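You operate a simulated robot arm through the tools that you are given. There is no shell and no other tool. Be economical: measure what you need, move in short steps, check, and stop when the job is done.

The job below is to be done with a simulated two-armed robot. You get a single attempt, and the scene is never put back.

TASK
On the top of the left wall bench, fold the teal cloth cover in half, so that it is half as long.

The check looks at the end state, three seconds after you hand in, the way a careful person would. Anything else that was tipped, shoved, dropped, spilled or broken makes it a failure. A push-on lid holds only when it is set on centred and level and pressed home; a screw cap is set on level and turned clockwise until tight. Flat cloth is picked up by pressing the open fingertips on it (5 to 10 N) and closing them slowly along it; thin cloth reads only 2 to 8 mm in the jaws.

THE ROBOT
Two 7-joint arms with two-finger parallel grippers on one trunk, on a base that drives. Base frame: it is fixed to the floor where the robot stands at the start and does not move with it; the origin is under the middle of the robot, x ahead of it, y to its left, z up. Lengths are in mm, angles in degrees, forces in N, time in s.
The left shoulder is at the start at [70, 163, 1170], the right one opposite. Places, roughly: top of the left wall bench [600, -400, 800]. Payload 3.43 kg a hand.
The TCP of each hand is the grasp point between the finger pads, 34 mm short of the fingertips. In the tool frame z runs along the fingers and y along their closing line. The gripper opens to 128 mm. The fingers are 24 mm wide and 12 mm thick; the gripper's body (48 by 130 mm) begins 96 mm behind the TCP.
Orientation is told as [roll, pitch, yaw] about the base's x, y, z axes, in that order, counted from this pose: with the fingers straight down and closing along the base's y, the tool's x points along the base's -x, its y along +y and its z along -z.

THE INTERFACE
- The arms move only by the tool arm_command. It takes "left_motion", "right_motion" or both (then of equal length, played together; a hand with none holds still); each is a list of rows, each a list of 7 numbers: the shift along the tool's x, y, z in units of 20 mm (1.0 is 20 mm), then the turn, a rotation vector about the tool's x, y, z in units of 4 degrees (1.0 is 4 degrees), then the finger opening in m, from 0 to 0.128. In form: [[tx, ty, tz, wx, wy, wz, claw], ...]. A call has 1 to 20 rows; each row shifts and turns the commanded pose from where the row before left it, along the tool's axes as they then stand. A call with a number of a shift or a turn outside -1 to 1 is refused whole. Each row takes 0.2 s and may step no farther than 50 mm and 8.6 degrees from the row before; otherwise, or with a gripper value out of range, the whole call is refused. A pose out of reach is approached as far as the arm can. The call stops where the force on the tool passes 40 N (or 10 N more than at its start, if that is more) or the arm is blocked; 0.2 s more then pass. Each finger travels about 153 mm/s and halts on what it meets, pressing with about 44 N; the grip force reading is that of the motor and also rises with nothing between the fingers. The clock runs only during rows and for 0.2 s after the last one: add rows that do not move to give the fingers time. The reply holds the time, the measured pose of the TCP, the force on the tool along the base axes, the opening and the grip force, in the units named above and with some noise.
- Cameras (640 x 400 px; columns grow to the right, rows downward): "scene" is now at [127.9, -13.6, 1382]; the picture's right is [0.01, -1.00, 0.00], its down [-0.75, -0.01, -0.66] and it looks along [0.66, 0.01, -0.75] (base axes); focal length 283 px, centre (320, 200). "left" rides on the left gripper at [76, 11, -160] in its tool frame; the picture's right is [-0.15, 0.99, 0.00], its down [-0.88, -0.13, -0.46] and it looks along [-0.45, -0.07, 0.89] (tool axes); focal length 234 px, centre (320, 200). "right" rides on the right gripper at [76, -11, -160] in its tool frame; the picture's right is [0.15, 0.99, 0.00], its down [-0.88, 0.13, -0.46] and it looks along [-0.45, 0.07, 0.89] (tool axes); focal length 234 px, centre (320, 200). There is no depth. A picture from a camera that has moved, and an enlarged one, comes with that camera's place and axes in the base frame and with its lens. The place of the scene camera against the robot may be out by one fixed shift of up to 18 mm in any direction.
- snapshot(camera): a new picture of that camera. The clock stands still meanwhile.
- raise_lower(by): slides the trunk up (or, below 0, down) by that many mm; the arms and the scene camera ride with it, the base frame stays. It gives what a move gives, with no picture.
- base_move(legs): drives the robot by 1 to 6 legs, each [ahead, left, turn to the left] in mm, mm and degrees, along the robot's own axes; the way and the turn of a leg run together, so that a leg with both is an arc; at most 1500 mm and 180 degrees a leg. The arms and the cameras ride along, it lands a little off, and it stops where it bumps. It gives what a move gives.
- pan_tilt(pan, tilt): turns the head with the scene camera to pan (to the left, within 86 degrees either way) and tilt (down, from -29 to 69), counted from straight ahead of the robot. It gives what a move gives.
- zoom(camera, box): a new picture of the part [left, top, right, bottom] of that camera's present view, enlarged. The clock stands still meanwhile.
- hand_in(): hands the job in; it is judged then, once.

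Go step by step. Nothing tells you exact positions but the pictures and the camera data: compare them with the known pose of the tool, close in by small moves and look again before you grip or let go. The budget is 120 turns and 88 pictures, counting those below and the enlarged ones. Unless the task says otherwise, let go and move clear before handing in, and close with one line.

The tools are called after "Call:" by a JSON object that holds its "name" and its "arguments". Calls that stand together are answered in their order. arm_command: Moves the arms, as the interface text tells. Its arguments: {"type":"object","properties":{"left_motion":{"type":"array","items":{"type":"array","items":{"type":"number"}}},"right_motion":{"type":"array","items":{"type":"array","items":{"type":"number"}}}},"required":[]} The other tools are called the same way: raise_lower (by) slides the trunk up or down; base_move (legs) drives the base; pan_tilt (pan, tilt) turns the head that bears the scene camera; snapshot (camera) takes a picture; zoom (camera, box) takes an enlarged picture of a part of a camera's view; hand_in () hands the job in.

At the start:

```text
time: 0.0
left_eef_pos: [634.3, 342.6, 1028.4]
left_tool_rot: [0.0, 0.0, 0.1]
left_force: [0.7, -1.2, 0.3]
left_finger_gap: 127.9
left_gripper_force: 0.1
right_eef_pos: [553.4, -236.2, 1094.2]
right_tool_rot: [0.0, -0.1, 0.0]
right_force: [-0.1, -0.2, -0.5]
right_finger_gap: 127.9
right_gripper_force: 0.1
trunk travel left (down, up): [-650.0, 290.0]
robot x, y, heading: [-0.3, 0.1, -0.0]
head pan, tilt: [0.8, 48.9]
```

scene: 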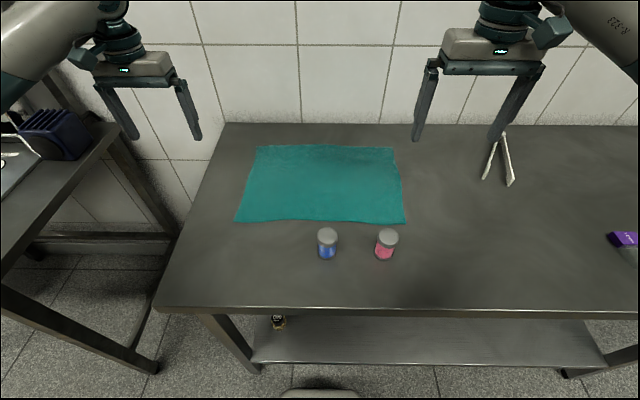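
right: 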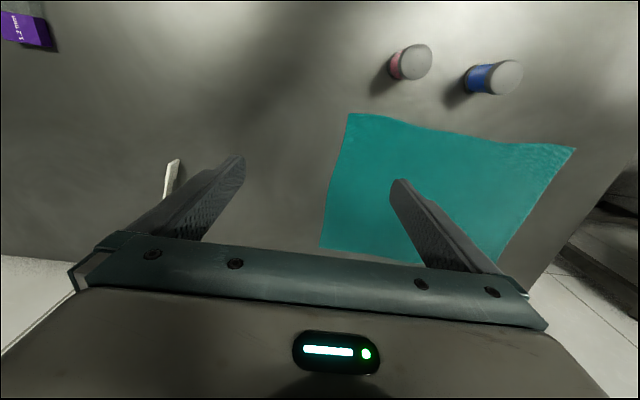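
left: 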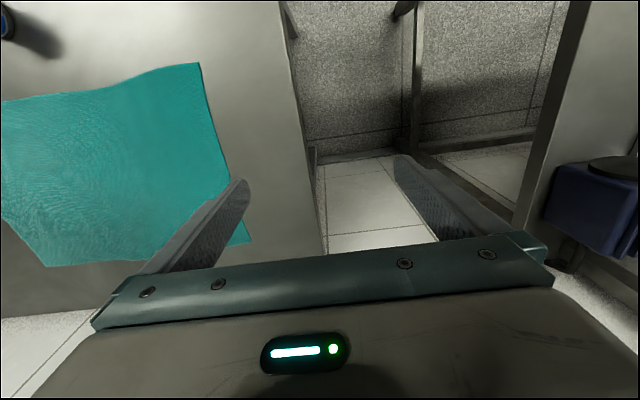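

I see the teal cloth lying about x 566–870, y −240…+205, with its long side along y and the jars just in front of it. My plan is to stand to the right of it, turned left, take both corners of the right edge and carry them over to the left edge. First I'll look down to check the base's clearance to the bench.

Call:
{"name": "pan_tilt", "arguments": {"pan": -20, "tilt": 69}}

Call:
{"name": "snapshot", "arguments": {"camera": "scene"}}

```text
time: 0.8
left_eef_pos: [634.9, 342.4, 1029.1]
left_tool_rot: [0.0, 0.1, 0.1]
left_force: [0.2, -0.6, -0.7]
left_finger_gap: 128.0
left_gripper_force: 0.2
right_eef_pos: [553.4, -234.2, 1093.4]
right_tool_rot: [-0.1, 0.1, 0.0]
right_force: [-0.3, -0.2, 0.0]
right_finger_gap: 128.0
right_gripper_force: 0.0
trunk travel left (down, up): [-650.0, 290.0]
robot x, y, heading: [3.4, 0.5, -0.1]
head pan, tilt: [-20.0, 68.8]
```

```text
84 pictures are left
camera scene: at [102.6, -33.7, 1358.7], right [-0.34, -0.94, 0.0], down [-0.88, 0.32, -0.36], along [0.34, -0.12, -0.93], focal length 283 px, centre (320, 200)
```

scene: 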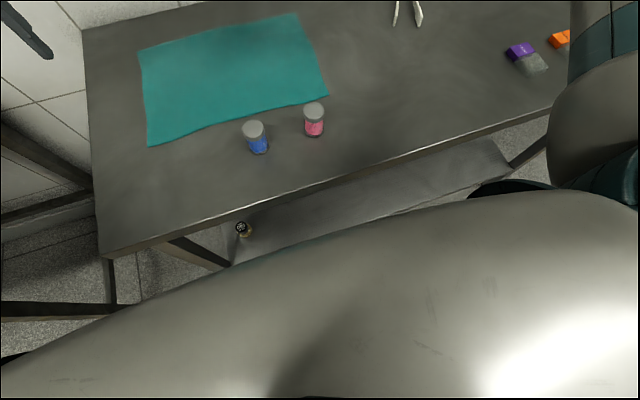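

The base seems to have some clearance. I'll drive right first, then turn left on the spot.

Call:
{"name": "base_move", "arguments": {"legs": [[0, -420, 0], [0, 0, 40]]}}

Call:
{"name": "pan_tilt", "arguments": {"pan": 0, "tilt": 45}}

Call:
{"name": "snapshot", "arguments": {"camera": "scene"}}

```text
time: 5.3
left_eef_pos: [264.1, 255.3, 1028.7]
left_tool_rot: [0.0, 0.0, 40.3]
left_force: [0.1, 0.6, 0.3]
left_finger_gap: 127.9
left_gripper_force: 0.0
right_eef_pos: [575.1, -239.1, 1094.0]
right_tool_rot: [0.0, 0.1, 40.0]
right_force: [0.3, 0.4, 0.7]
right_finger_gap: 128.2
right_gripper_force: 0.1
trunk travel left (down, up): [-650.0, 290.0]
robot x, y, heading: [3.0, -416.4, 39.9]
head pan, tilt: [-20.0, 68.8]
```

```text
time: 6.2
left_eef_pos: [264.3, 255.0, 1028.9]
left_tool_rot: [0.0, 0.0, 40.2]
left_force: [0.1, 0.5, -0.2]
left_finger_gap: 127.8
left_gripper_force: 0.1
right_eef_pos: [574.8, -239.6, 1093.2]
right_tool_rot: [-0.1, 0.0, 40.1]
right_force: [0.4, -0.7, 0.3]
right_finger_gap: 127.7
right_gripper_force: 0.1
trunk travel left (down, up): [-650.0, 290.0]
robot x, y, heading: [-0.2, -420.6, 40.1]
head pan, tilt: [0.0, 45.0]
```

```text
83 pictures are left
camera scene: at [101.0, -346.7, 1387.4], right [0.64, -0.76, 0.0], down [-0.54, -0.46, -0.71], along [0.54, 0.46, -0.71], focal length 283 px, centre (320, 200)
```

scene: 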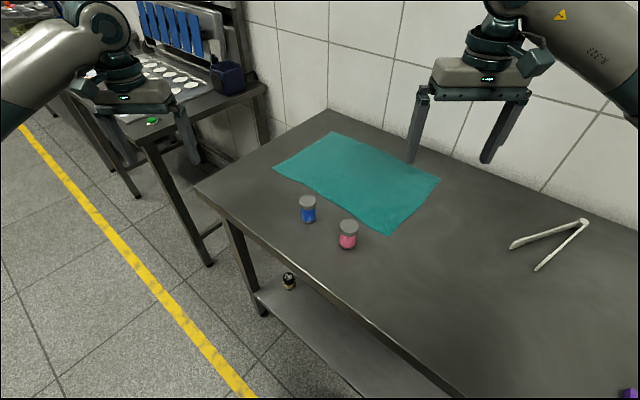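

Comparing the head and wrist views, I put the bench top nearer z≈850. The cloth's right-edge corners come out near (517,−193) and (795,−197), and the left ones near (518,210) and (801,208). I'll yaw both hands so they close along base x and start bringing them over.

Call:
{"name": "arm_command", "arguments": {"left_motion": [[0, 0, 0, 0, 0, -0.96, 0.08], [0, 0, 0, 0, 0, -0.96, 0.08], [0, 0, 0, 0, 0, -0.96, 0.08], [0, 0, 0, 0, 0, -0.96, 0.08], [0, 0, 0, 0, 0, -0.96, 0.08], [0, 0, 0, 0, 0, -0.96, 0.08], [0, 0, 0, 0, 0, -0.96, 0.08], [0, 0, 0, 0, 0, -0.96, 0.08], [0, 0, 0, 0, 0, -0.96, 0.08], [0, 0, 0, 0, 0, -0.96, 0.08], [0, 0, 0, 0, 0, -0.96, 0.08], [0, 0, 0, 0, 0, -0.96, 0.08], [0, 0, 0, 0, 0, -0.96, 0.08], [1, -1, 0, 0, 0, 0, 0.08], [1, -1, 0, 0, 0, 0, 0.08], [1, -1, 0, 0, 0, 0, 0.08], [1, -1, 0, 0, 0, 0, 0.08], [1, -1, 0, 0, 0, 0, 0.08], [1, -1, 0, 0, 0, 0, 0.08], [1, -1, 0, 0, 0, 0, 0.08]], "right_motion": [[0, 0, 0, 0, 0, -0.96, 0.08], [0, 0, 0, 0, 0, -0.96, 0.08], [0, 0, 0, 0, 0, -0.96, 0.08], [0, 0, 0, 0, 0, -0.96, 0.08], [0, 0, 0, 0, 0, -0.96, 0.08], [0, 0, 0, 0, 0, -0.96, 0.08], [0, 0, 0, 0, 0, -0.96, 0.08], [0, 0, 0, 0, 0, -0.96, 0.08], [0, 0, 0, 0, 0, -0.96, 0.08], [0, 0, 0, 0, 0, -0.96, 0.08], [0, 0, 0, 0, 0, -0.96, 0.08], [0, 0, 0, 0, 0, -0.96, 0.08], [0, 0, 0, 0, 0, -0.96, 0.08], [0, -1, 0.4, 0, 0, 0, 0.08], [0, -1, 0.4, 0, 0, 0, 0.08], [0, -1, 0.4, 0, 0, 0, 0.08], [0, -1, 0.4, 0, 0, 0, 0.08], [0, -1, 0.4, 0, 0, 0, 0.08], [0, -1, 0.4, 0, 0, 0, 0.08], [0, -1, 0.4, 0, 0, 0, 0.08]]}}

Call:
{"name": "snapshot", "arguments": {"camera": "scene"}}

Call:
{"name": "snapshot", "arguments": {"camera": "right"}}

```text
time: 10.3
left_eef_pos: [405.5, 115.0, 1028.7]
left_tool_rot: [0.1, -0.1, 90.2]
left_force: [0.4, 0.4, 0.4]
left_finger_gap: 80.1
left_gripper_force: 0.0
right_eef_pos: [631.7, -241.3, 1062.1]
right_tool_rot: [-0.1, 0.0, 89.9]
right_force: [0.5, 0.4, -1.0]
right_finger_gap: 80.1
right_gripper_force: 0.1
right hand out of reach, approached as far as the arm can: row 16, 17, 18, 19, 20
trunk travel left (down, up): [-650.0, 290.0]
robot x, y, heading: [-1.4, -418.5, 40.0]
head pan, tilt: [0.0, 45.0]
```

```text
82 pictures are left
camera scene: at [102.0, -347.3, 1387.4], right [0.64, -0.76, 0.0], down [-0.54, -0.46, -0.71], along [0.54, 0.46, -0.71], focal length 283 px, centre (320, 200)
```

scene: 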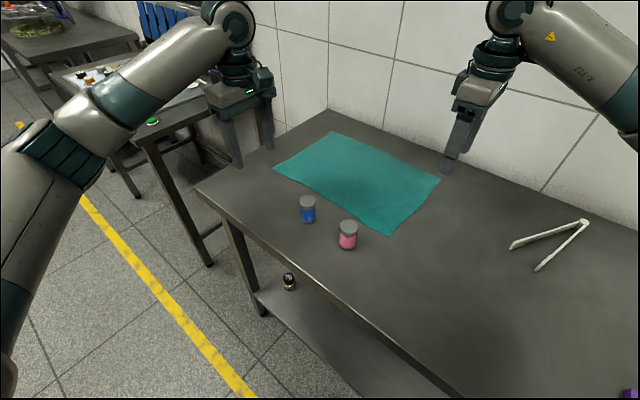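

```text
81 pictures are left
camera right: at [643.4, -316.1, 1221.1], right [-0.99, -0.14, 0.0], down [-0.13, 0.88, 0.46], along [-0.07, 0.45, -0.89], focal length 234 px, centre (320, 200)
```

right: 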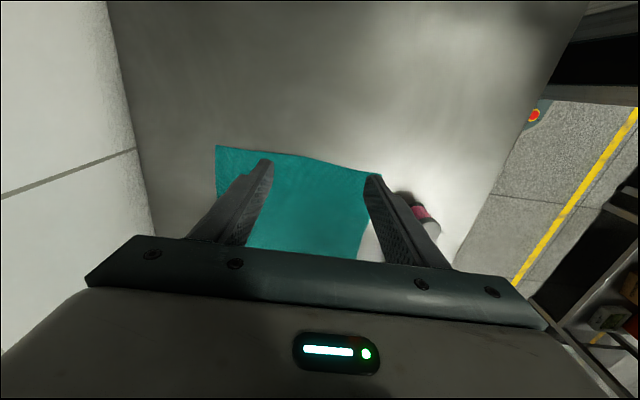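

The right hand stopped at a joint limit rather than running out of distance. I'll see whether lowering it frees the reach while the left hand keeps coming.

Call:
{"name": "arm_command", "arguments": {"right_motion": [[0, 0, 1, 0, 0, 0, 0.08], [0, 0, 1, 0, 0, 0, 0.08], [0, 0, 1, 0, 0, 0, 0.08], [0, 0, 1, 0, 0, 0, 0.08], [0, -1, 0, 0, 0, 0, 0.08], [0, -1, 0, 0, 0, 0, 0.08], [0, -1, 0, 0, 0, 0, 0.08], [0, 0, 0, 0, 0, 0, 0.08]]}}

```text
time: 12.2
left_eef_pos: [405.1, 116.4, 1028.8]
left_tool_rot: [0.0, -0.1, 90.1]
left_force: [-0.3, -0.2, 0.6]
left_finger_gap: 80.3
left_gripper_force: 0.2
right_eef_pos: [629.4, -242.3, 1031.4]
right_tool_rot: [0.1, 0.0, 89.6]
right_force: [0.3, 0.1, -0.1]
right_finger_gap: 80.1
right_gripper_force: 0.1
right hand out of reach, approached as far as the arm can: row 2, 3, 4, 5, 6, 7
trunk travel left (down, up): [-650.0, 290.0]
robot x, y, heading: [0.7, -419.7, 40.0]
head pan, tilt: [0.0, 45.0]
```

The limit is the wrist yaw, so I'll turn the base further left. That way the wrist needs less twist.

Call:
{"name": "base_move", "arguments": {"legs": [[-39, -46, 0], [0, 0, 27]]}}

Call:
{"name": "arm_command", "arguments": {"left_motion": [[0, 0, 0, 0, 0, 0.96, 0.08], [0, 0, 0, 0, 0, 0.96, 0.08], [0, 0, 0, 0, 0, 0.96, 0.08], [0, 0, 0, 0, 0, 0.96, 0.08], [0, 0, 0, 0, 0, 0.96, 0.08], [0, 0, 0, 0, 0, 0.96, 0.08], [0, 0, 0, 0, 0, 0.96, 0.08]], "right_motion": [[0, 0, 0, 0, 0, 0.96, 0.08], [0, 0, 0, 0, 0, 0.96, 0.08], [0, 0, 0, 0, 0, 0.96, 0.08], [0, 0, 0, 0, 0, 0.96, 0.08], [0, 0, 0, 0, 0, 0.96, 0.08], [0, 0, 0, 0, 0, 0.96, 0.08], [0, 0, 0, 0, 0, 0.96, 0.08]]}}

Call:
{"name": "snapshot", "arguments": {"camera": "scene"}}

```text
time: 14.5
left_eef_pos: [118.2, 180.9, 1028.2]
left_tool_rot: [-0.1, 0.0, 117.3]
left_force: [-1.0, 0.0, 0.3]
left_finger_gap: 80.2
left_gripper_force: 0.1
right_eef_pos: [482.6, -35.4, 1032.1]
right_tool_rot: [0.1, 0.0, 116.6]
right_force: [-0.8, 1.2, 0.3]
right_finger_gap: 80.0
right_gripper_force: 0.0
trunk travel left (down, up): [-650.0, 290.0]
robot x, y, heading: [-0.5, -476.8, 67.4]
head pan, tilt: [0.0, 45.0]
```

```text
time: 16.1
left_eef_pos: [119.5, 181.0, 1029.1]
left_tool_rot: [0.0, 0.1, 90.2]
left_force: [-1.1, 0.2, -0.1]
left_finger_gap: 80.1
left_gripper_force: 0.0
right_eef_pos: [481.0, -35.0, 1032.4]
right_tool_rot: [0.1, 0.0, 89.7]
right_force: [-0.2, 0.6, -0.6]
right_finger_gap: 80.1
right_gripper_force: 0.1
trunk travel left (down, up): [-650.0, 290.0]
robot x, y, heading: [2.4, -475.6, 67.5]
head pan, tilt: [0.0, 45.0]
```

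```text
80 pictures are left
camera scene: at [51.0, -370.3, 1387.5], right [0.92, -0.39, 0.0], down [-0.27, -0.65, -0.71], along [0.27, 0.65, -0.71], focal length 283 px, centre (320, 200)
```

scene: 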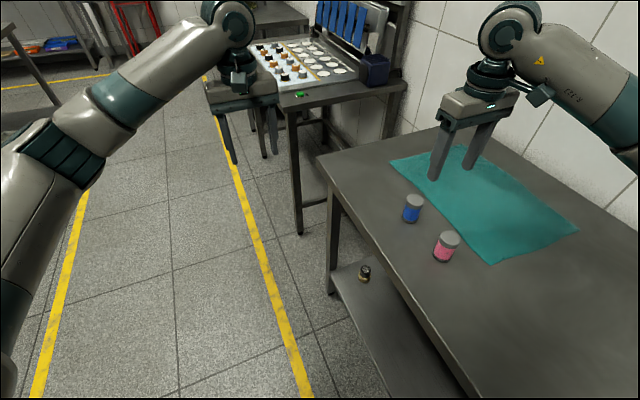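

The right hand should now have room. I'll move it above the far corner and bring the left hand inward.

Call:
{"name": "arm_command", "arguments": {"left_motion": [[0.5, -1, 0, 0, 0, 0, 0.08], [0.5, -1, 0, 0, 0, 0, 0.08], [0.5, -1, 0, 0, 0, 0, 0.08], [0.5, -1, 0, 0, 0, 0, 0.08], [0.5, -1, 0, 0, 0, 0, 0.08], [0.5, -1, 0, 0, 0, 0, 0.08], [0.5, -1, 0, 0, 0, 0, 0.08], [0.5, -1, 0, 0, 0, 0, 0.08], [0.5, -1, 0, 0, 0, 0, 0.08], [0.5, -1, 0, 0, 0, 0, 0.08], [0.5, -1, 0, 0, 0, 0, 0.08], [0.5, -1, 0, 0, 0, 0, 0.08], [0.5, -1, 0, 0, 0, 0, 0.08], [0.5, -1, 0, 0, 0, 0, 0.08]], "right_motion": [[0.53, -0.96, 0.1, 0, 0, 0, 0.08], [0.53, -0.96, 0.1, 0, 0, 0, 0.08], [0.53, -0.96, 0.1, 0, 0, 0, 0.08], [0.53, -0.96, 0.1, 0, 0, 0, 0.08], [0.53, -0.96, 0.1, 0, 0, 0, 0.08], [0.53, -0.96, 0.1, 0, 0, 0, 0.08], [0.53, -0.96, 0.1, 0, 0, 0, 0.08], [0.53, -0.96, 0.1, 0, 0, 0, 0.08], [0.53, -0.96, 0.1, 0, 0, 0, 0.08], [0.53, -0.96, 0.1, 0, 0, 0, 0.08], [0.53, -0.96, 0.1, 0, 0, 0, 0.08], [0.53, -0.96, 0.1, 0, 0, 0, 0.08], [0.53, -0.96, 0.1, 0, 0, 0, 0.08], [0.53, -0.96, 0.1, 0, 0, 0, 0.08]]}}

Call:
{"name": "snapshot", "arguments": {"camera": "right"}}

Call:
{"name": "snapshot", "arguments": {"camera": "scene"}}

```text
time: 19.1
left_eef_pos: [399.7, 40.9, 1029.0]
left_tool_rot: [0.1, 0.0, 90.3]
left_force: [0.7, 0.3, 0.7]
left_finger_gap: 80.4
left_gripper_force: 0.0
right_eef_pos: [670.1, -148.8, 1009.0]
right_tool_rot: [-0.5, 0.0, 89.6]
right_force: [0.9, 0.3, -0.1]
right_finger_gap: 79.9
right_gripper_force: 0.0
right hand out of reach, approached as far as the arm can: row 10, 11, 12, 13, 14
trunk travel left (down, up): [-650.0, 290.0]
robot x, y, heading: [2.6, -475.0, 66.8]
head pan, tilt: [0.0, 45.0]
```

```text
79 pictures are left
camera right: at [680.1, -222.9, 1169.2], right [-0.99, -0.14, -0.01], down [-0.13, 0.88, 0.45], along [-0.06, 0.45, -0.89], focal length 234 px, centre (320, 200)
```

right: 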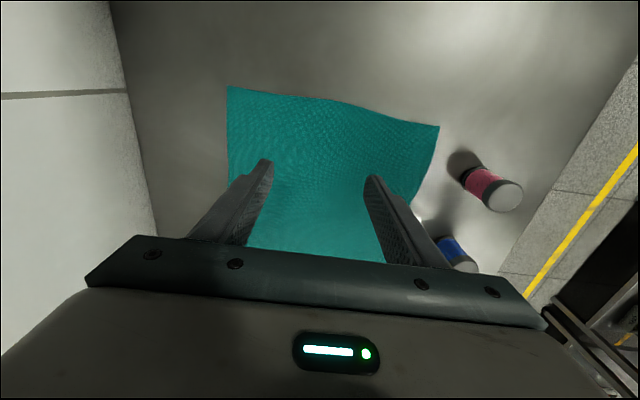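

```text
78 pictures are left
camera scene: at [52.0, -371.8, 1387.6], right [0.92, -0.39, 0.0], down [-0.27, -0.65, -0.71], along [0.27, 0.65, -0.71], focal length 283 px, centre (320, 200)
```

scene: 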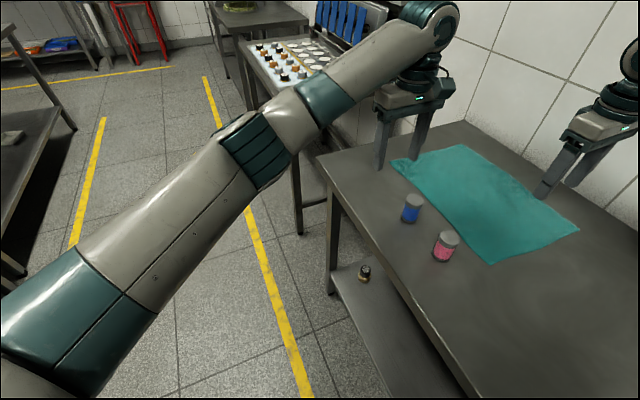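

The limit is wrist twist relative to the arm's direction. I'll give the right hand yaw 60 instead of 90, then finish moving it over the far corner.

Call:
{"name": "arm_command", "arguments": {"right_motion": [[0, 0, 0, 0, 0, 0.93, 0.08], [0, 0, 0, 0, 0, 0.93, 0.08], [0, 0, 0, 0, 0, 0.93, 0.08], [0, 0, 0, 0, 0, 0.93, 0.08], [0, 0, 0, 0, 0, 0.93, 0.08], [0, 0, 0, 0, 0, 0.93, 0.08], [0, 0, 0, 0, 0, 0.93, 0.08], [0, 0, 0, 0, 0, 0.93, 0.08], [-0.1, -0.86, 0.3, 0, 0, 0, 0.08], [-0.1, -0.86, 0.3, 0, 0, 0, 0.08], [-0.1, -0.86, 0.3, 0, 0, 0, 0.08], [-0.1, -0.86, 0.3, 0, 0, 0, 0.08], [-0.1, -0.86, 0.3, 0, 0, 0, 0.08], [0, 0, 0, 0, 0, 0, 0.08]]}}

Call:
{"name": "snapshot", "arguments": {"camera": "right"}}

```text
time: 22.1
left_eef_pos: [398.9, 42.5, 1028.7]
left_tool_rot: [0.0, 0.0, 90.3]
left_force: [-0.5, 0.7, -0.2]
left_finger_gap: 80.0
left_gripper_force: 0.0
right_eef_pos: [749.4, -182.5, 980.2]
right_tool_rot: [0.1, 0.1, 60.1]
right_force: [0.3, 0.5, -0.7]
right_finger_gap: 80.0
right_gripper_force: 0.1
trunk travel left (down, up): [-650.0, 290.0]
robot x, y, heading: [-3.9, -476.7, 67.3]
head pan, tilt: [0.0, 45.0]
```

```text
77 pictures are left
camera right: at [721.9, -251.0, 1138.9], right [-0.93, 0.37, 0.0], down [0.33, 0.83, 0.45], along [0.17, 0.42, -0.89], focal length 234 px, centre (320, 200)
```

right: 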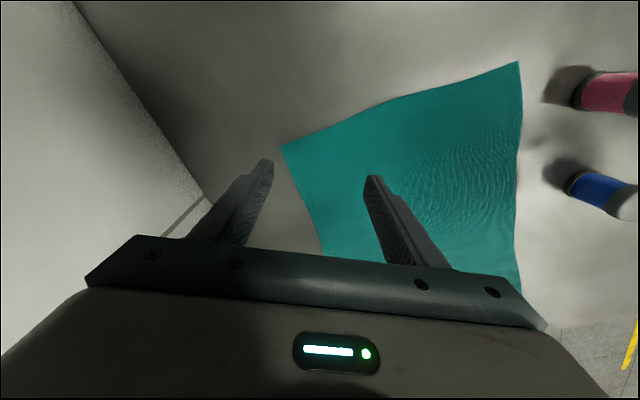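

Right hand now reaches. The wrist view confirms the corner at about (794,−200) and the bench at z≈850. Next I'll bring the left hand over the near corner and adjust the right.

Call:
{"name": "arm_command", "arguments": {"left_motion": [[0.915, -0.696, 0, 0, 0, 0, 0.055], [0.915, -0.696, 0, 0, 0, 0, 0.055], [0.915, -0.696, 0, 0, 0, 0, 0.055], [0.915, -0.696, 0, 0, 0, 0, 0.055], [0.915, -0.696, 0, 0, 0, 0, 0.055], [0.915, -0.696, 0, 0, 0, 0, 0.055], [0.915, -0.696, 0, 0, 0, 0, 0.055], [0.915, -0.696, 0.5, 0, 0, 0, 0.055], [0.915, -0.696, 0.6, 0, 0, 0, 0.055], [0.915, -0.696, 0.6, 0, 0, 0, 0.055], [0.915, -0.696, 0.6, 0, 0, 0, 0.055], [0.915, -0.696, 0.6, 0, 0, 0, 0.055]], "right_motion": [[-0.15, 0.1, 0, 0, 0, 0, 0.055], [-0.15, 0.1, 0, 0, 0, 0, 0.055], [-0.15, 0.1, 0, 0, 0, 0, 0.055], [-0.15, 0.1, 0, 0, 0, 0, 0.055], [0, 0, 0, 0, 0, 0, 0.055], [0, 0, 0, 0, 0, 0, 0.055], [0, 0, 0, 0, 0, 0, 0.055], [0, 0, 0.2, 0, 0, 0, 0.055], [0, 0, 0.2, 0, 0, 0, 0.055], [0, 0, 0.2, 0, 0, 0, 0.055], [0, 0, 0.2, 0, 0, 0, 0.055], [0, 0, 0.2, 0, 0, 0, 0.055]]}}

Call:
{"name": "snapshot", "arguments": {"camera": "left"}}

Call:
{"name": "snapshot", "arguments": {"camera": "scene"}}

```text
time: 24.7
left_eef_pos: [474.3, -64.8, 1003.0]
left_tool_rot: [0.0, 0.0, 90.2]
left_force: [-0.7, 0.4, -1.3]
left_finger_gap: 55.2
left_gripper_force: 0.2
left hand out of reach, approached as far as the arm can: row 6, 7, 8, 9, 10, 11, 12
right_eef_pos: [748.4, -166.2, 961.0]
right_tool_rot: [0.1, 0.1, 60.1]
right_force: [0.0, -0.5, 0.2]
right_finger_gap: 55.0
right_gripper_force: 0.0
trunk travel left (down, up): [-650.0, 290.0]
robot x, y, heading: [-3.5, -474.5, 67.0]
head pan, tilt: [0.0, 45.0]
```

```text
76 pictures are left
camera left: at [464.3, -142.4, 1163.0], right [-0.99, 0.14, 0.0], down [0.13, 0.88, 0.46], along [0.06, 0.45, -0.89], focal length 234 px, centre (320, 200)
```

left: 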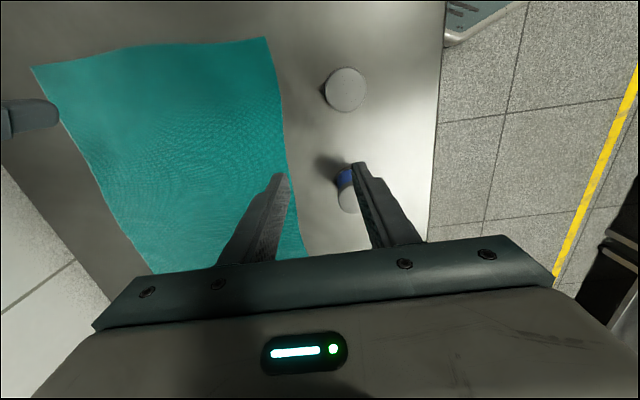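

```text
75 pictures are left
camera scene: at [51.1, -370.5, 1387.5], right [0.92, -0.39, 0.0], down [-0.27, -0.65, -0.71], along [0.27, 0.65, -0.71], focal length 283 px, centre (320, 200)
```

scene: 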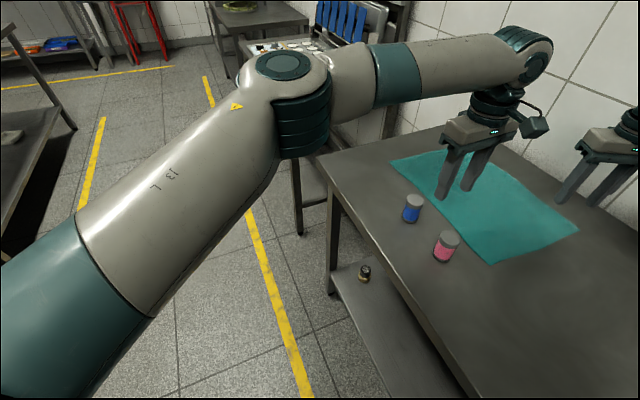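

The left hand hit the same twist limit. For the near corner, yaw 45 is fine because the ridge will run along the corner's diagonal, so I'll unwind it and continue.

Call:
{"name": "arm_command", "arguments": {"left_motion": [[0, 0, 0, 0, 0, 0.94, 0.05], [0, 0, 0, 0, 0, 0.94, 0.05], [0, 0, 0, 0, 0, 0.94, 0.05], [0, 0, 0, 0, 0, 0.94, 0.05], [0, 0, 0, 0, 0, 0.94, 0.05], [0, 0, 0, 0, 0, 0.94, 0.05], [0, 0, 0, 0, 0, 0.94, 0.05], [0, 0, 0, 0, 0, 0.94, 0.05], [0, 0, 0, 0, 0, 0.94, 0.05], [0, 0, 0, 0, 0, 0.94, 0.05], [0, 0, 0, 0, 0, 0.94, 0.05], [0, 0, 0, 0, 0, 0.94, 0.05], [0.045, -0.865, 0, 0, 0, 0, 0.05], [0.045, -0.865, 0.2, 0, 0, 0, 0.05], [0.045, -0.865, 0.3, 0, 0, 0, 0.05], [0.045, -0.865, 0.3, 0, 0, 0, 0.05], [0.045, -0.865, 0.4, 0, 0, 0, 0.05], [0.045, -0.865, 0.4, 0, 0, 0, 0.05], [0.045, -0.865, 0.4, 0, 0, 0, 0.05], [0, 0, 0, 0, 0, 0, 0.05]]}}

Call:
{"name": "snapshot", "arguments": {"camera": "left"}}

Call:
{"name": "snapshot", "arguments": {"camera": "scene"}}

```text
time: 28.9
left_eef_pos: [473.8, -64.6, 1002.8]
left_tool_rot: [-0.1, 0.0, 45.3]
left_force: [-0.5, 0.4, -0.8]
left_finger_gap: 50.3
left_gripper_force: 0.0
left hand out of reach, approached as far as the arm can: row 13, 14, 15, 16, 17, 18, 19
right_eef_pos: [749.5, -167.1, 959.7]
right_tool_rot: [0.0, 0.1, 60.1]
right_force: [-0.8, -0.5, 0.1]
right_finger_gap: 54.9
right_gripper_force: 0.1
trunk travel left (down, up): [-650.0, 290.0]
robot x, y, heading: [0.1, -476.2, 67.2]
head pan, tilt: [0.0, 45.0]
```

```text
74 pictures are left
camera left: at [413.6, -112.2, 1163.4], right [-0.6, 0.8, 0.0], down [0.71, 0.53, 0.46], along [0.37, 0.27, -0.89], focal length 234 px, centre (320, 200)
```

left: 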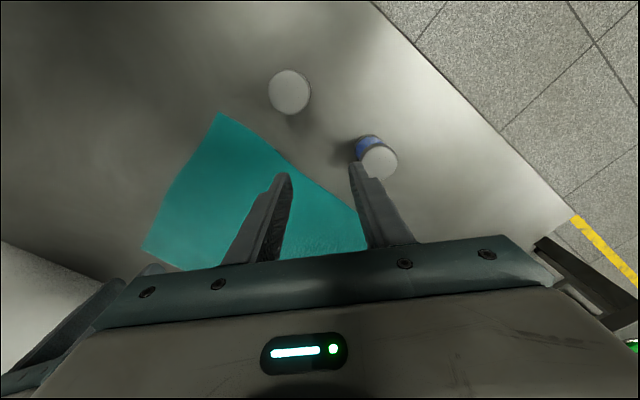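

```text
73 pictures are left
camera scene: at [51.2, -370.5, 1387.5], right [0.92, -0.39, 0.0], down [-0.27, -0.65, -0.71], along [0.27, 0.65, -0.71], focal length 283 px, centre (320, 200)
```

scene: 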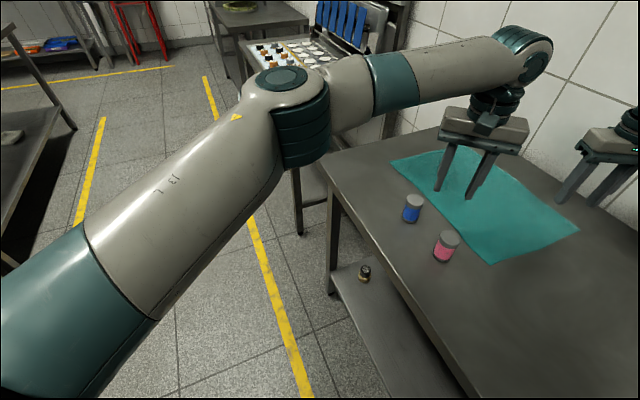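

The left arm is being stopped by inward shoulder swing, not twist. I'll raise the hands, turn the base back to about 42°, and reposition from there.

Call:
{"name": "arm_command", "arguments": {"left_motion": [[0, 0, -1, 0, 0, 0, 0.05], [0, 0, -1, 0, 0, 0, 0.05], [0, 0, 0, 0, 0, 0, 0.05]], "right_motion": [[0, 0, -1, 0, 0, 0, 0.055], [0, 0, -1, 0, 0, 0, 0.055], [0, 0, -1, 0, 0, 0, 0.055]]}}

Call:
{"name": "base_move", "arguments": {"legs": [[0, 0, -25]]}}

Call:
{"name": "snapshot", "arguments": {"camera": "scene"}}

```text
time: 29.7
left_eef_pos: [473.5, -62.3, 1044.5]
left_tool_rot: [-0.1, 0.0, 45.2]
left_force: [-0.3, -0.7, -0.8]
left_finger_gap: 49.6
left_gripper_force: 0.0
left hand out of reach, approached as far as the arm can: row 2
right_eef_pos: [748.6, -167.1, 1020.2]
right_tool_rot: [0.1, 0.1, 60.1]
right_force: [0.1, -0.4, 0.0]
right_finger_gap: 55.1
right_gripper_force: 0.1
trunk travel left (down, up): [-650.0, 290.0]
robot x, y, heading: [-0.4, -477.4, 67.3]
head pan, tilt: [0.0, 45.0]
```

```text
time: 31.4
left_eef_pos: [604.5, -302.4, 1044.1]
left_tool_rot: [-0.1, -0.1, 19.9]
left_force: [-0.2, 0.9, 0.2]
left_finger_gap: 49.9
left_gripper_force: 0.0
right_eef_pos: [808.9, -516.1, 1019.4]
right_tool_rot: [0.1, 0.2, 34.8]
right_force: [0.5, -1.0, -0.3]
right_finger_gap: 55.0
right_gripper_force: 0.1
trunk travel left (down, up): [-650.0, 290.0]
robot x, y, heading: [1.3, -480.4, 42.4]
head pan, tilt: [0.0, 45.0]
```

```text
72 pictures are left
camera scene: at [97.9, -404.0, 1387.5], right [0.67, -0.74, 0.0], down [-0.53, -0.47, -0.71], along [0.52, 0.47, -0.71], focal length 283 px, centre (320, 200)
```

scene: 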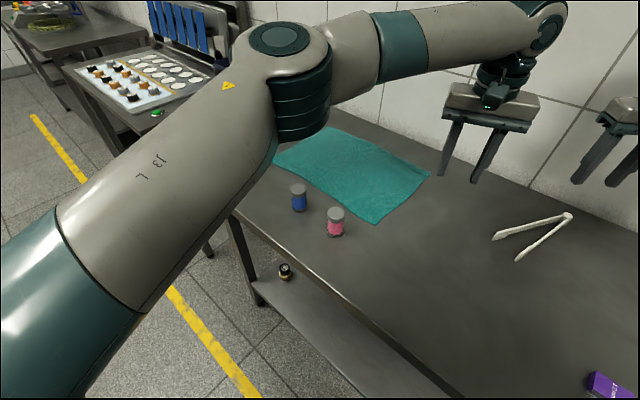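

Clear so far. I'll yaw the hands and bring both over their corners at a safe height.

Call:
{"name": "arm_command", "arguments": {"left_motion": [[0, 0, 0, 0, 0, -0.9, 0.05], [0, 0, 0, 0, 0, -0.9, 0.05], [0, 0, 0, 0, 0, -0.9, 0.05], [0, 0, 0, 0, 0, -0.9, 0.05], [0, 0, 0, 0, 0, -0.9, 0.05], [0, 0, 0, 0, 0, -0.9, 0.05], [0, 0, 0, 0, 0, -0.9, 0.05], [-0.266, 0.533, 0, 0, 0, 0, 0.05], [-0.266, 0.533, 0, 0, 0, 0, 0.05], [-0.266, 0.533, 0, 0, 0, 0, 0.05], [-0.266, 0.533, 0, 0, 0, 0, 0.05], [-0.266, 0.533, 0, 0, 0, 0, 0.05], [-0.266, 0.533, 0, 0, 0, 0, 0.05], [-0.266, 0.533, 0, 0, 0, 0, 0.05], [-0.266, 0.533, 0, 0, 0, 0, 0.05], [-0.266, 0.533, 0, 0, 0, 0, 0.05], [-0.266, 0.533, 0, 0, 0, 0, 0.05], [-0.266, 0.533, 0, 0, 0, 0, 0.05], [-0.266, 0.533, 0, 0, 0, 0, 0.05], [-0.266, 0.533, 0, 0, 0, 0, 0.05]], "right_motion": [[0, 0, 0, 0, 0, -0.9, 0.055], [0, 0, 0, 0, 0, -0.9, 0.055], [0, 0, 0, 0, 0, -0.9, 0.055], [0, 0, 0, 0, 0, -0.9, 0.055], [0, 0, 0, 0, 0, -0.9, 0.055], [0, 0, 0, 0, 0, -0.9, 0.055], [0, 0, 0, 0, 0, -0.9, 0.055], [-0.971, 0.804, 0, 0, 0, 0, 0.055], [-0.971, 0.804, 0, 0, 0, 0, 0.055], [-0.971, 0.804, 0, 0, 0, 0, 0.055], [-0.971, 0.804, 0, 0, 0, 0, 0.055], [-0.971, 0.804, 0, 0, 0, 0, 0.055], [-0.971, 0.804, 0, 0, 0, 0, 0.055], [-0.971, 0.804, 0, 0, 0, 0, 0.055], [-0.971, 0.804, 0, 0, 0, 0, 0.055], [-0.971, 0.804, 0, 0, 0, 0, 0.055], [-0.971, 0.804, 0, 0, 0, 0, 0.055], [-0.971, 0.804, 0, 0, 0, 0, 0.055], [-0.971, 0.804, 0, 0, 0, 0, 0.055], [-0.971, 0.804, 0, 0, 0, 0, 0.055]]}}

Call:
{"name": "snapshot", "arguments": {"camera": "scene"}}

Call:
{"name": "snapshot", "arguments": {"camera": "left"}}

```text
time: 35.6
left_eef_pos: [554.7, -152.3, 1043.6]
left_tool_rot: [-0.2, 0.0, 45.2]
left_force: [-0.7, -0.2, 0.2]
left_finger_gap: 50.1
left_gripper_force: 0.0
right_eef_pos: [783.1, -192.7, 1021.2]
right_tool_rot: [0.0, 0.1, 52.9]
right_force: [-0.8, 0.1, -0.4]
right_finger_gap: 55.3
right_gripper_force: 0.0
right hand out of reach, approached as far as the arm can: row 5, 6, 7
trunk travel left (down, up): [-650.0, 290.0]
robot x, y, heading: [-0.3, -475.5, 42.1]
head pan, tilt: [0.0, 45.0]
```

```text
71 pictures are left
camera scene: at [97.2, -401.7, 1387.4], right [0.67, -0.74, 0.0], down [-0.53, -0.47, -0.71], along [0.53, 0.47, -0.71], focal length 283 px, centre (320, 200)
```

scene: 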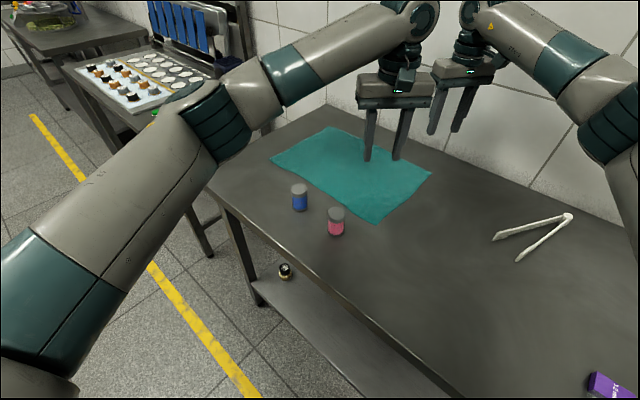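

```text
70 pictures are left
camera left: at [492.7, -199.6, 1203.6], right [-0.6, 0.8, 0.0], down [0.71, 0.53, 0.46], along [0.37, 0.27, -0.89], focal length 234 px, centre (320, 200)
```

left: 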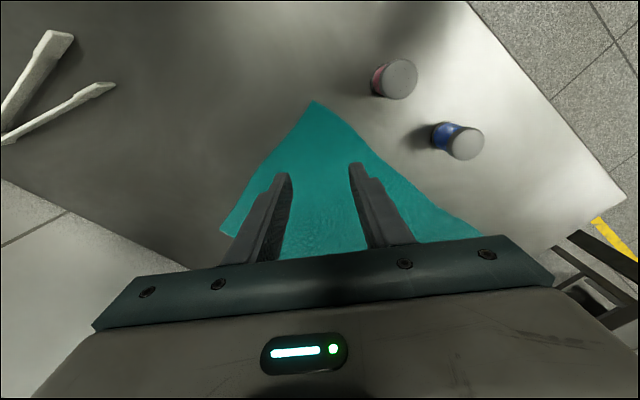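

Both hands are over their corners. I'll trim the positions and descend to just above the cloth.

Call:
{"name": "arm_command", "arguments": {"left_motion": [[-0.28, 0, 0, 0, 0, 0, 0.045], [0, 0, 0.9, 0, 0, 0, 0.045], [0, 0, 0.9, 0, 0, 0, 0.045], [0, 0, 0.9, 0, 0, 0, 0.045], [0, 0, 0.9, 0, 0, 0, 0.045], [0, 0, 0.9, 0, 0, 0, 0.045], [0, 0, 0.9, 0, 0, 0, 0.045], [0, 0, 0.9, 0, 0, 0, 0.045], [0, 0, 0.9, 0, 0, 0, 0.045]], "right_motion": [[0, 0.8, 0, 0, 0, 0, 0.05], [0, 0.8, 0, 0, 0, 0, 0.05], [0, 0.8, 0, 0, 0, 0, 0.05], [0, 0, 1, 0, 0, 0, 0.05], [0, 0, 1, 0, 0, 0, 0.05], [0, 0, 1, 0, 0, 0, 0.05], [0, 0, 1, 0, 0, 0, 0.05], [0, 0, 1, 0, 0, 0, 0.05], [0, 0, 1, 0, 0, 0, 0.05]]}}

Call:
{"name": "snapshot", "arguments": {"camera": "left"}}

Call:
{"name": "snapshot", "arguments": {"camera": "right"}}

```text
time: 37.6
left_eef_pos: [560.7, -150.0, 899.5]
left_tool_rot: [0.1, 0.0, 45.3]
left_force: [0.2, -0.8, 0.3]
left_finger_gap: 45.1
left_gripper_force: 0.1
right_eef_pos: [745.7, -164.6, 900.3]
right_tool_rot: [0.1, 0.1, 52.9]
right_force: [0.4, 0.7, 0.3]
right_finger_gap: 49.7
right_gripper_force: 0.0
trunk travel left (down, up): [-650.0, 290.0]
robot x, y, heading: [-2.0, -481.9, 42.0]
head pan, tilt: [0.0, 45.0]
```

```text
69 pictures are left
camera left: at [498.3, -196.8, 1059.2], right [-0.6, 0.8, 0.0], down [0.71, 0.53, 0.46], along [0.36, 0.27, -0.89], focal length 234 px, centre (320, 200)
```

left: 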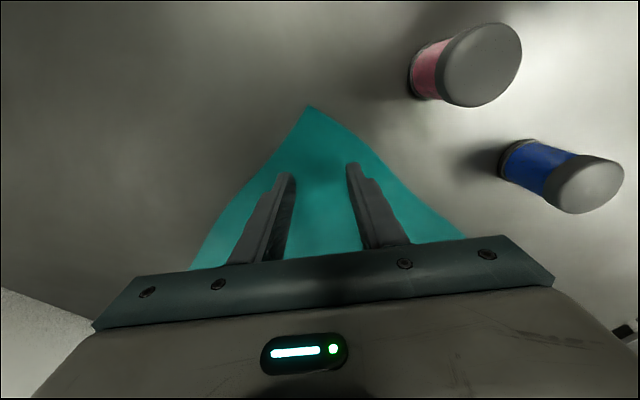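

```text
68 pictures are left
camera right: at [708.9, -230.9, 1059.9], right [-0.88, 0.48, 0.0], down [0.43, 0.78, 0.45], along [0.22, 0.4, -0.89], focal length 234 px, centre (320, 200)
```

right: 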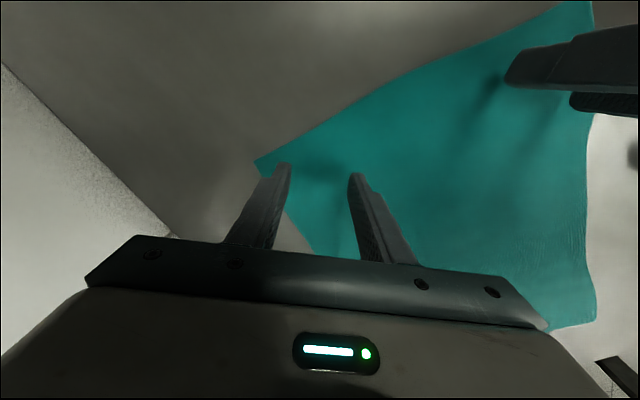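

Positions look right. I'll ease down in small steps and watch the forces.

Call:
{"name": "arm_command", "arguments": {"left_motion": [[0, 0, 0, 0, 0, 0, 0.045], [0, 0, 0.15, 0, 0, 0, 0.045], [0, 0, 0.15, 0, 0, 0, 0.045], [0, 0, 0.15, 0, 0, 0, 0.045]], "right_motion": [[0, 0.28, 0, 0, 0, 0, 0.05], [0, 0, 0.15, 0, 0, 0, 0.05], [0, 0, 0.15, 0, 0, 0, 0.05], [0, 0, 0.15, 0, 0, 0, 0.05]]}}

```text
time: 38.6
left_eef_pos: [559.9, -150.9, 890.6]
left_tool_rot: [-0.1, 0.1, 45.2]
left_force: [0.6, 0.7, -0.2]
left_finger_gap: 45.1
left_gripper_force: 0.0
right_eef_pos: [740.7, -161.6, 891.9]
right_tool_rot: [0.1, 0.0, 52.9]
right_force: [-0.1, 0.9, -0.1]
right_finger_gap: 49.7
right_gripper_force: 0.1
trunk travel left (down, up): [-650.0, 290.0]
robot x, y, heading: [-0.8, -480.8, 42.1]
head pan, tilt: [0.0, 45.0]
```

There's no contact yet, so I'll continue down.

Call:
{"name": "arm_command", "arguments": {"left_motion": [[0, 0, 0.15, 0, 0, 0, 0.045], [0, 0, 0.1, 0, 0, 0, 0.045], [0, 0, 0, 0, 0, 0, 0.045]], "right_motion": [[0, 0, 0.15, 0, 0, 0, 0.05], [0, 0, 0.1, 0, 0, 0, 0.05], [0, 0, 0, 0, 0, 0, 0.05]]}}

```text
time: 39.4
left_eef_pos: [558.5, -150.3, 884.7]
left_tool_rot: [0.0, 0.0, 45.2]
left_force: [0.6, -0.2, 1.3]
left_finger_gap: 45.1
left_gripper_force: 0.1
right_eef_pos: [740.7, -162.3, 887.8]
right_tool_rot: [0.1, 0.2, 52.9]
right_force: [0.1, 0.0, -0.3]
right_finger_gap: 50.1
right_gripper_force: 0.1
trunk travel left (down, up): [-650.0, 290.0]
robot x, y, heading: [3.2, -478.7, 42.3]
head pan, tilt: [0.0, 45.0]
```

Call:
{"name": "arm_command", "arguments": {"left_motion": [[0, 0, 0.06, 0, 0, 0, 0.045], [0, 0, 0.06, 0, 0, 0, 0.045], [0, 0, 0, 0, 0, 0, 0.045]], "right_motion": [[0, 0, 0.12, 0, 0, 0, 0.05], [0, 0, 0.1, 0, 0, 0, 0.05], [0, 0, 0, 0, 0, 0, 0.05]]}}

```text
time: 40.2
left_eef_pos: [558.5, -151.1, 885.1]
left_tool_rot: [0.0, -0.3, 45.1]
left_force: [2.0, 1.3, 10.2]
left_finger_gap: 44.9
left_gripper_force: 0.0
right_eef_pos: [739.5, -161.7, 886.3]
right_tool_rot: [0.0, -0.2, 52.9]
right_force: [1.2, 0.4, 9.6]
right_finger_gap: 50.3
right_gripper_force: 0.8
trunk travel left (down, up): [-650.0, 290.0]
robot x, y, heading: [0.4, -478.2, 42.4]
head pan, tilt: [0.0, 45.0]
```

Both fingertips now press at about 10 N. I'll close slowly along the cloth.

Call:
{"name": "arm_command", "arguments": {"left_motion": [[0, 0, 0, 0, 0, 0, 0.042], [0, 0, 0, 0, 0, 0, 0.039], [0, 0, 0, 0, 0, 0, 0.036], [0, 0, 0, 0, 0, 0, 0.033], [0, 0, 0, 0, 0, 0, 0.03], [0, 0, 0, 0, 0, 0, 0.027], [0, 0, 0, 0, 0, 0, 0.024], [0, 0, 0, 0, 0, 0, 0.021], [0, 0, 0, 0, 0, 0, 0.018], [0, 0, 0, 0, 0, 0, 0.015], [0, 0, 0, 0, 0, 0, 0.012], [0, 0, 0, 0, 0, 0, 0.009], [0, 0, 0, 0, 0, 0, 0.006], [0, 0, 0, 0, 0, 0, 0.003], [0, 0, 0, 0, 0, 0, 0.0], [0, 0, 0, 0, 0, 0, 0.0], [0, 0, 0, 0, 0, 0, 0.0]], "right_motion": [[0, 0, 0, 0, 0, 0, 0.047], [0, 0, 0, 0, 0, 0, 0.044], [0, 0, 0, 0, 0, 0, 0.041], [0, 0, 0, 0, 0, 0, 0.038], [0, 0, 0, 0, 0, 0, 0.035], [0, 0, 0, 0, 0, 0, 0.032], [0, 0, 0, 0, 0, 0, 0.028], [0, 0, 0, 0, 0, 0, 0.024], [0, 0, 0, 0, 0, 0, 0.02], [0, 0, 0, 0, 0, 0, 0.016], [0, 0, 0, 0, 0, 0, 0.012], [0, 0, 0, 0, 0, 0, 0.009], [0, 0, 0, 0, 0, 0, 0.006], [0, 0, 0, 0, 0, 0, 0.003], [0, 0, 0, 0, 0, 0, 0.0], [0, 0, 0, 0, 0, 0, 0.0], [0, 0, 0, 0, 0, 0, 0.0]]}}

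Call:
{"name": "snapshot", "arguments": {"camera": "left"}}

Call:
{"name": "snapshot", "arguments": {"camera": "right"}}

```text
time: 43.8
left_eef_pos: [557.2, -151.8, 885.2]
left_tool_rot: [-0.2, -0.2, 45.2]
left_force: [7.0, -0.7, 12.4]
left_finger_gap: 2.1
left_gripper_force: 36.4
right_eef_pos: [739.1, -161.9, 885.7]
right_tool_rot: [0.2, -0.1, 53.0]
right_force: [-7.5, 0.5, 13.8]
right_finger_gap: 1.7
right_gripper_force: 36.6
trunk travel left (down, up): [-650.0, 290.0]
robot x, y, heading: [0.1, -478.0, 42.1]
head pan, tilt: [0.0, 45.0]
```

```text
67 pictures are left
camera left: at [495.4, -198.4, 1044.9], right [-0.6, 0.8, 0.0], down [0.71, 0.53, 0.46], along [0.37, 0.27, -0.89], focal length 234 px, centre (320, 200)
```

left: 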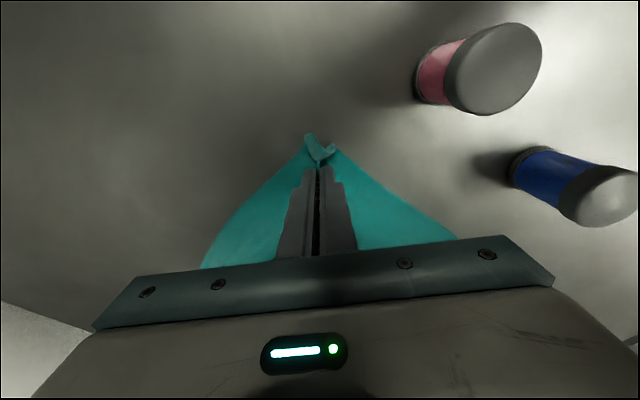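

```text
66 pictures are left
camera right: at [701.9, -228.7, 1044.2], right [-0.88, 0.48, 0.0], down [0.43, 0.78, 0.46], along [0.22, 0.4, -0.89], focal length 234 px, centre (320, 200)
```

right: 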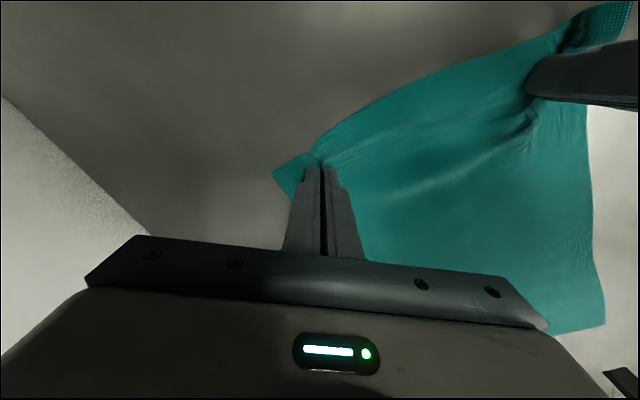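

Both corners are pinched (gaps about 2 mm, grip 36 N). I'll lift gently and check that they hold.

Call:
{"name": "arm_command", "arguments": {"left_motion": [[0, 0, -0.5, 0, 0, 0, 0.0], [0, 0, -0.5, 0, 0, 0, 0.0], [0, 0, -0.5, 0, 0, 0, 0.0], [0, 0, -0.5, 0, 0, 0, 0.0], [0, 0, -0.5, 0, 0, 0, 0.0], [0, 0, -0.5, 0, 0, 0, 0.0], [0, 0, -0.5, 0, 0, 0, 0.0], [0, 0, -0.5, 0, 0, 0, 0.0]], "right_motion": [[0, 0, -0.5, 0, 0, 0, 0.0], [0, 0, -0.5, 0, 0, 0, 0.0], [0, 0, -0.5, 0, 0, 0, 0.0], [0, 0, -0.5, 0, 0, 0, 0.0], [0, 0, -0.5, 0, 0, 0, 0.0], [0, 0, -0.5, 0, 0, 0, 0.0], [0, 0, -0.5, 0, 0, 0, 0.0], [0, 0, -0.5, 0, 0, 0, 0.0]]}}

Call:
{"name": "snapshot", "arguments": {"camera": "scene"}}

Call:
{"name": "snapshot", "arguments": {"camera": "right"}}

```text
time: 45.6
left_eef_pos: [558.9, -149.8, 962.7]
left_tool_rot: [-0.1, 0.0, 45.3]
left_force: [8.5, -0.6, -0.5]
left_finger_gap: 2.0
left_gripper_force: 36.8
right_eef_pos: [739.7, -162.6, 963.9]
right_tool_rot: [0.1, 0.1, 52.8]
right_force: [-9.3, 0.4, -0.2]
right_finger_gap: 1.9
right_gripper_force: 36.4
trunk travel left (down, up): [-650.0, 290.0]
robot x, y, heading: [1.8, -480.9, 42.2]
head pan, tilt: [0.0, 45.0]
```

```text
65 pictures are left
camera scene: at [97.5, -403.7, 1387.5], right [0.67, -0.74, 0.0], down [-0.53, -0.47, -0.71], along [0.53, 0.47, -0.71], focal length 283 px, centre (320, 200)
```

scene: 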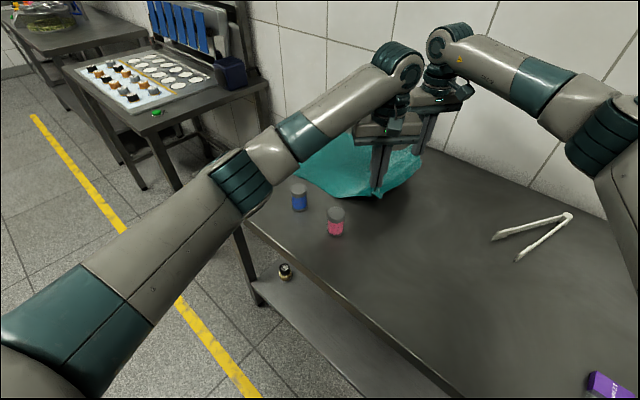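

```text
64 pictures are left
camera right: at [704.2, -228.3, 1122.8], right [-0.88, 0.48, 0.0], down [0.43, 0.78, 0.46], along [0.22, 0.4, -0.89], focal length 234 px, centre (320, 200)
```

right: 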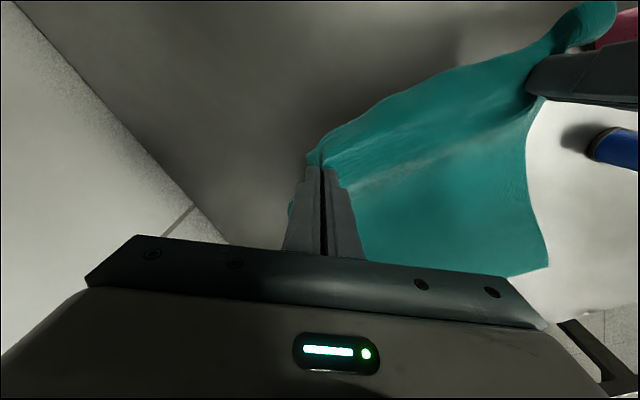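

Grip holds. There's about 9 N of tension between the hands, so I'll slacken slightly and rise a bit. Then I'll drive the first half of the carry toward +y.

Call:
{"name": "arm_command", "arguments": {"left_motion": [[-0.09, -0.09, -0.5, 0, 0, 0, 0.0], [-0.09, -0.09, -0.5, 0, 0, 0, 0.0], [-0.09, -0.09, -0.5, 0, 0, 0, 0.0]], "right_motion": [[0.08, 0.1, -0.5, 0, 0, 0, 0.0], [0.08, 0.1, -0.5, 0, 0, 0, 0.0], [0.08, 0.1, -0.5, 0, 0, 0, 0.0]]}}

Call:
{"name": "base_move", "arguments": {"legs": [[107, 119, 0]]}}

Call:
{"name": "snapshot", "arguments": {"camera": "scene"}}

Call:
{"name": "snapshot", "arguments": {"camera": "right"}}

```text
time: 46.4
left_eef_pos: [565.8, -150.3, 993.7]
left_tool_rot: [0.0, 0.0, 45.3]
left_force: [0.0, -0.5, 0.5]
left_finger_gap: 1.8
left_gripper_force: 37.1
right_eef_pos: [732.6, -162.6, 993.1]
right_tool_rot: [0.1, 0.0, 52.9]
right_force: [0.8, -0.4, 1.1]
right_finger_gap: 1.7
right_gripper_force: 37.3
trunk travel left (down, up): [-650.0, 290.0]
robot x, y, heading: [-1.0, -478.4, 42.3]
head pan, tilt: [0.0, 45.0]
```

```text
time: 47.8
left_eef_pos: [565.4, 8.3, 994.0]
left_tool_rot: [-0.2, 0.0, 45.2]
left_force: [0.5, -0.1, 0.1]
left_finger_gap: 1.6
left_gripper_force: 37.1
right_eef_pos: [732.8, -2.5, 994.3]
right_tool_rot: [0.1, 0.1, 52.9]
right_force: [0.6, 0.9, 0.1]
right_finger_gap: 1.8
right_gripper_force: 37.0
trunk travel left (down, up): [-650.0, 290.0]
robot x, y, heading: [1.9, -320.4, 42.3]
head pan, tilt: [0.0, 45.0]
```

```text
63 pictures are left
camera scene: at [97.5, -244.6, 1387.5], right [0.67, -0.74, 0.0], down [-0.52, -0.47, -0.71], along [0.52, 0.47, -0.71], focal length 283 px, centre (320, 200)
```

scene: 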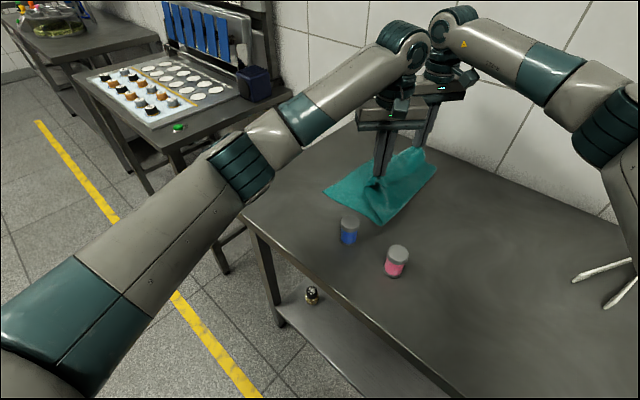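

```text
62 pictures are left
camera right: at [696.7, -68.7, 1152.6], right [-0.88, 0.48, 0.0], down [0.43, 0.78, 0.46], along [0.22, 0.4, -0.89], focal length 234 px, centre (320, 200)
```

right: 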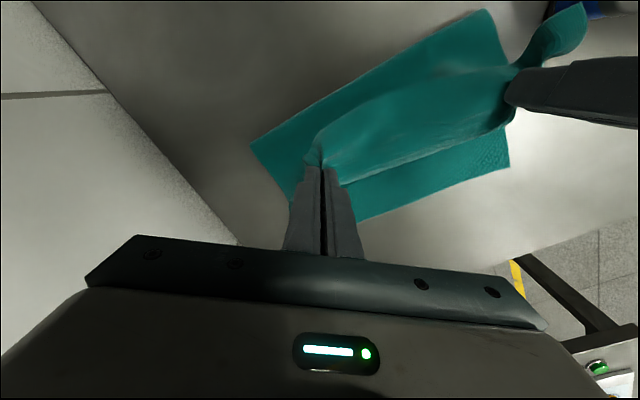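

The fold is forming nicely and the lower half hasn't moved. I'll drive the second half.

Call:
{"name": "base_move", "arguments": {"legs": [[104, 116, 0]]}}

Call:
{"name": "snapshot", "arguments": {"camera": "scene"}}

Call:
{"name": "snapshot", "arguments": {"camera": "right"}}

Call:
{"name": "snapshot", "arguments": {"camera": "left"}}

```text
time: 49.2
left_eef_pos: [565.1, 163.1, 993.7]
left_tool_rot: [0.0, 0.0, 45.4]
left_force: [-0.6, 0.0, -0.7]
left_finger_gap: 1.8
left_gripper_force: 37.2
right_eef_pos: [731.9, 151.8, 993.8]
right_tool_rot: [0.0, -0.1, 53.0]
right_force: [-0.2, -1.8, 0.0]
right_finger_gap: 1.9
right_gripper_force: 36.1
trunk travel left (down, up): [-650.0, 290.0]
robot x, y, heading: [-0.7, -166.4, 42.0]
head pan, tilt: [0.0, 45.0]
```

```text
61 pictures are left
camera scene: at [96.4, -90.3, 1387.5], right [0.67, -0.74, 0.0], down [-0.52, -0.47, -0.71], along [0.52, 0.47, -0.71], focal length 283 px, centre (320, 200)
```

scene: 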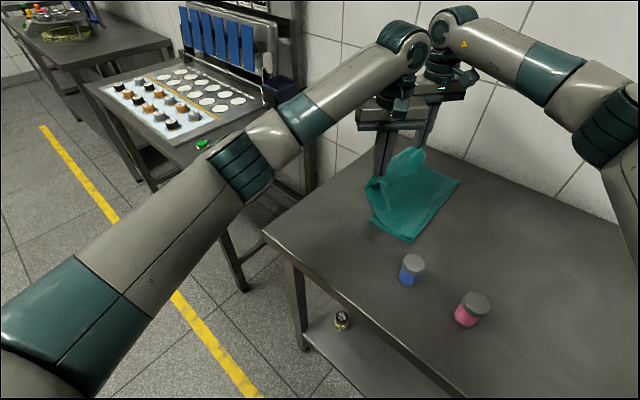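

```text
60 pictures are left
camera right: at [695.7, 85.6, 1152.7], right [-0.88, 0.48, 0.0], down [0.43, 0.78, 0.46], along [0.22, 0.4, -0.89], focal length 234 px, centre (320, 200)
```

right: 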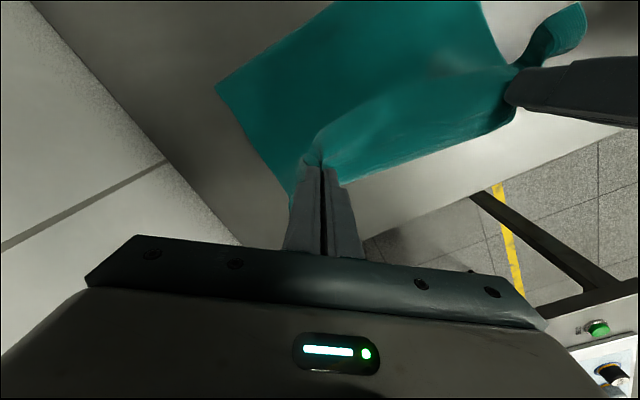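

```text
59 pictures are left
camera left: at [503.1, 116.5, 1153.2], right [-0.6, 0.8, 0.0], down [0.71, 0.53, 0.46], along [0.37, 0.27, -0.89], focal length 234 px, centre (320, 200)
```

left: 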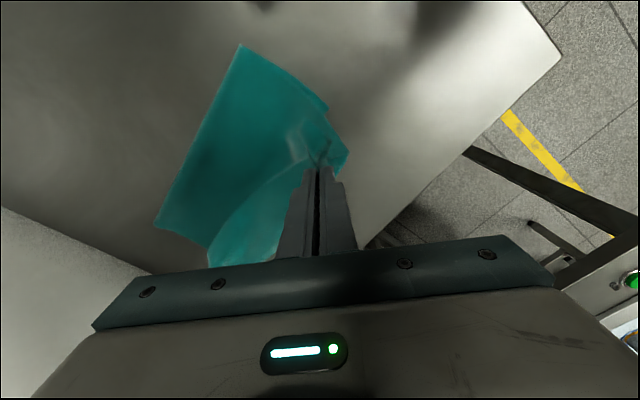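

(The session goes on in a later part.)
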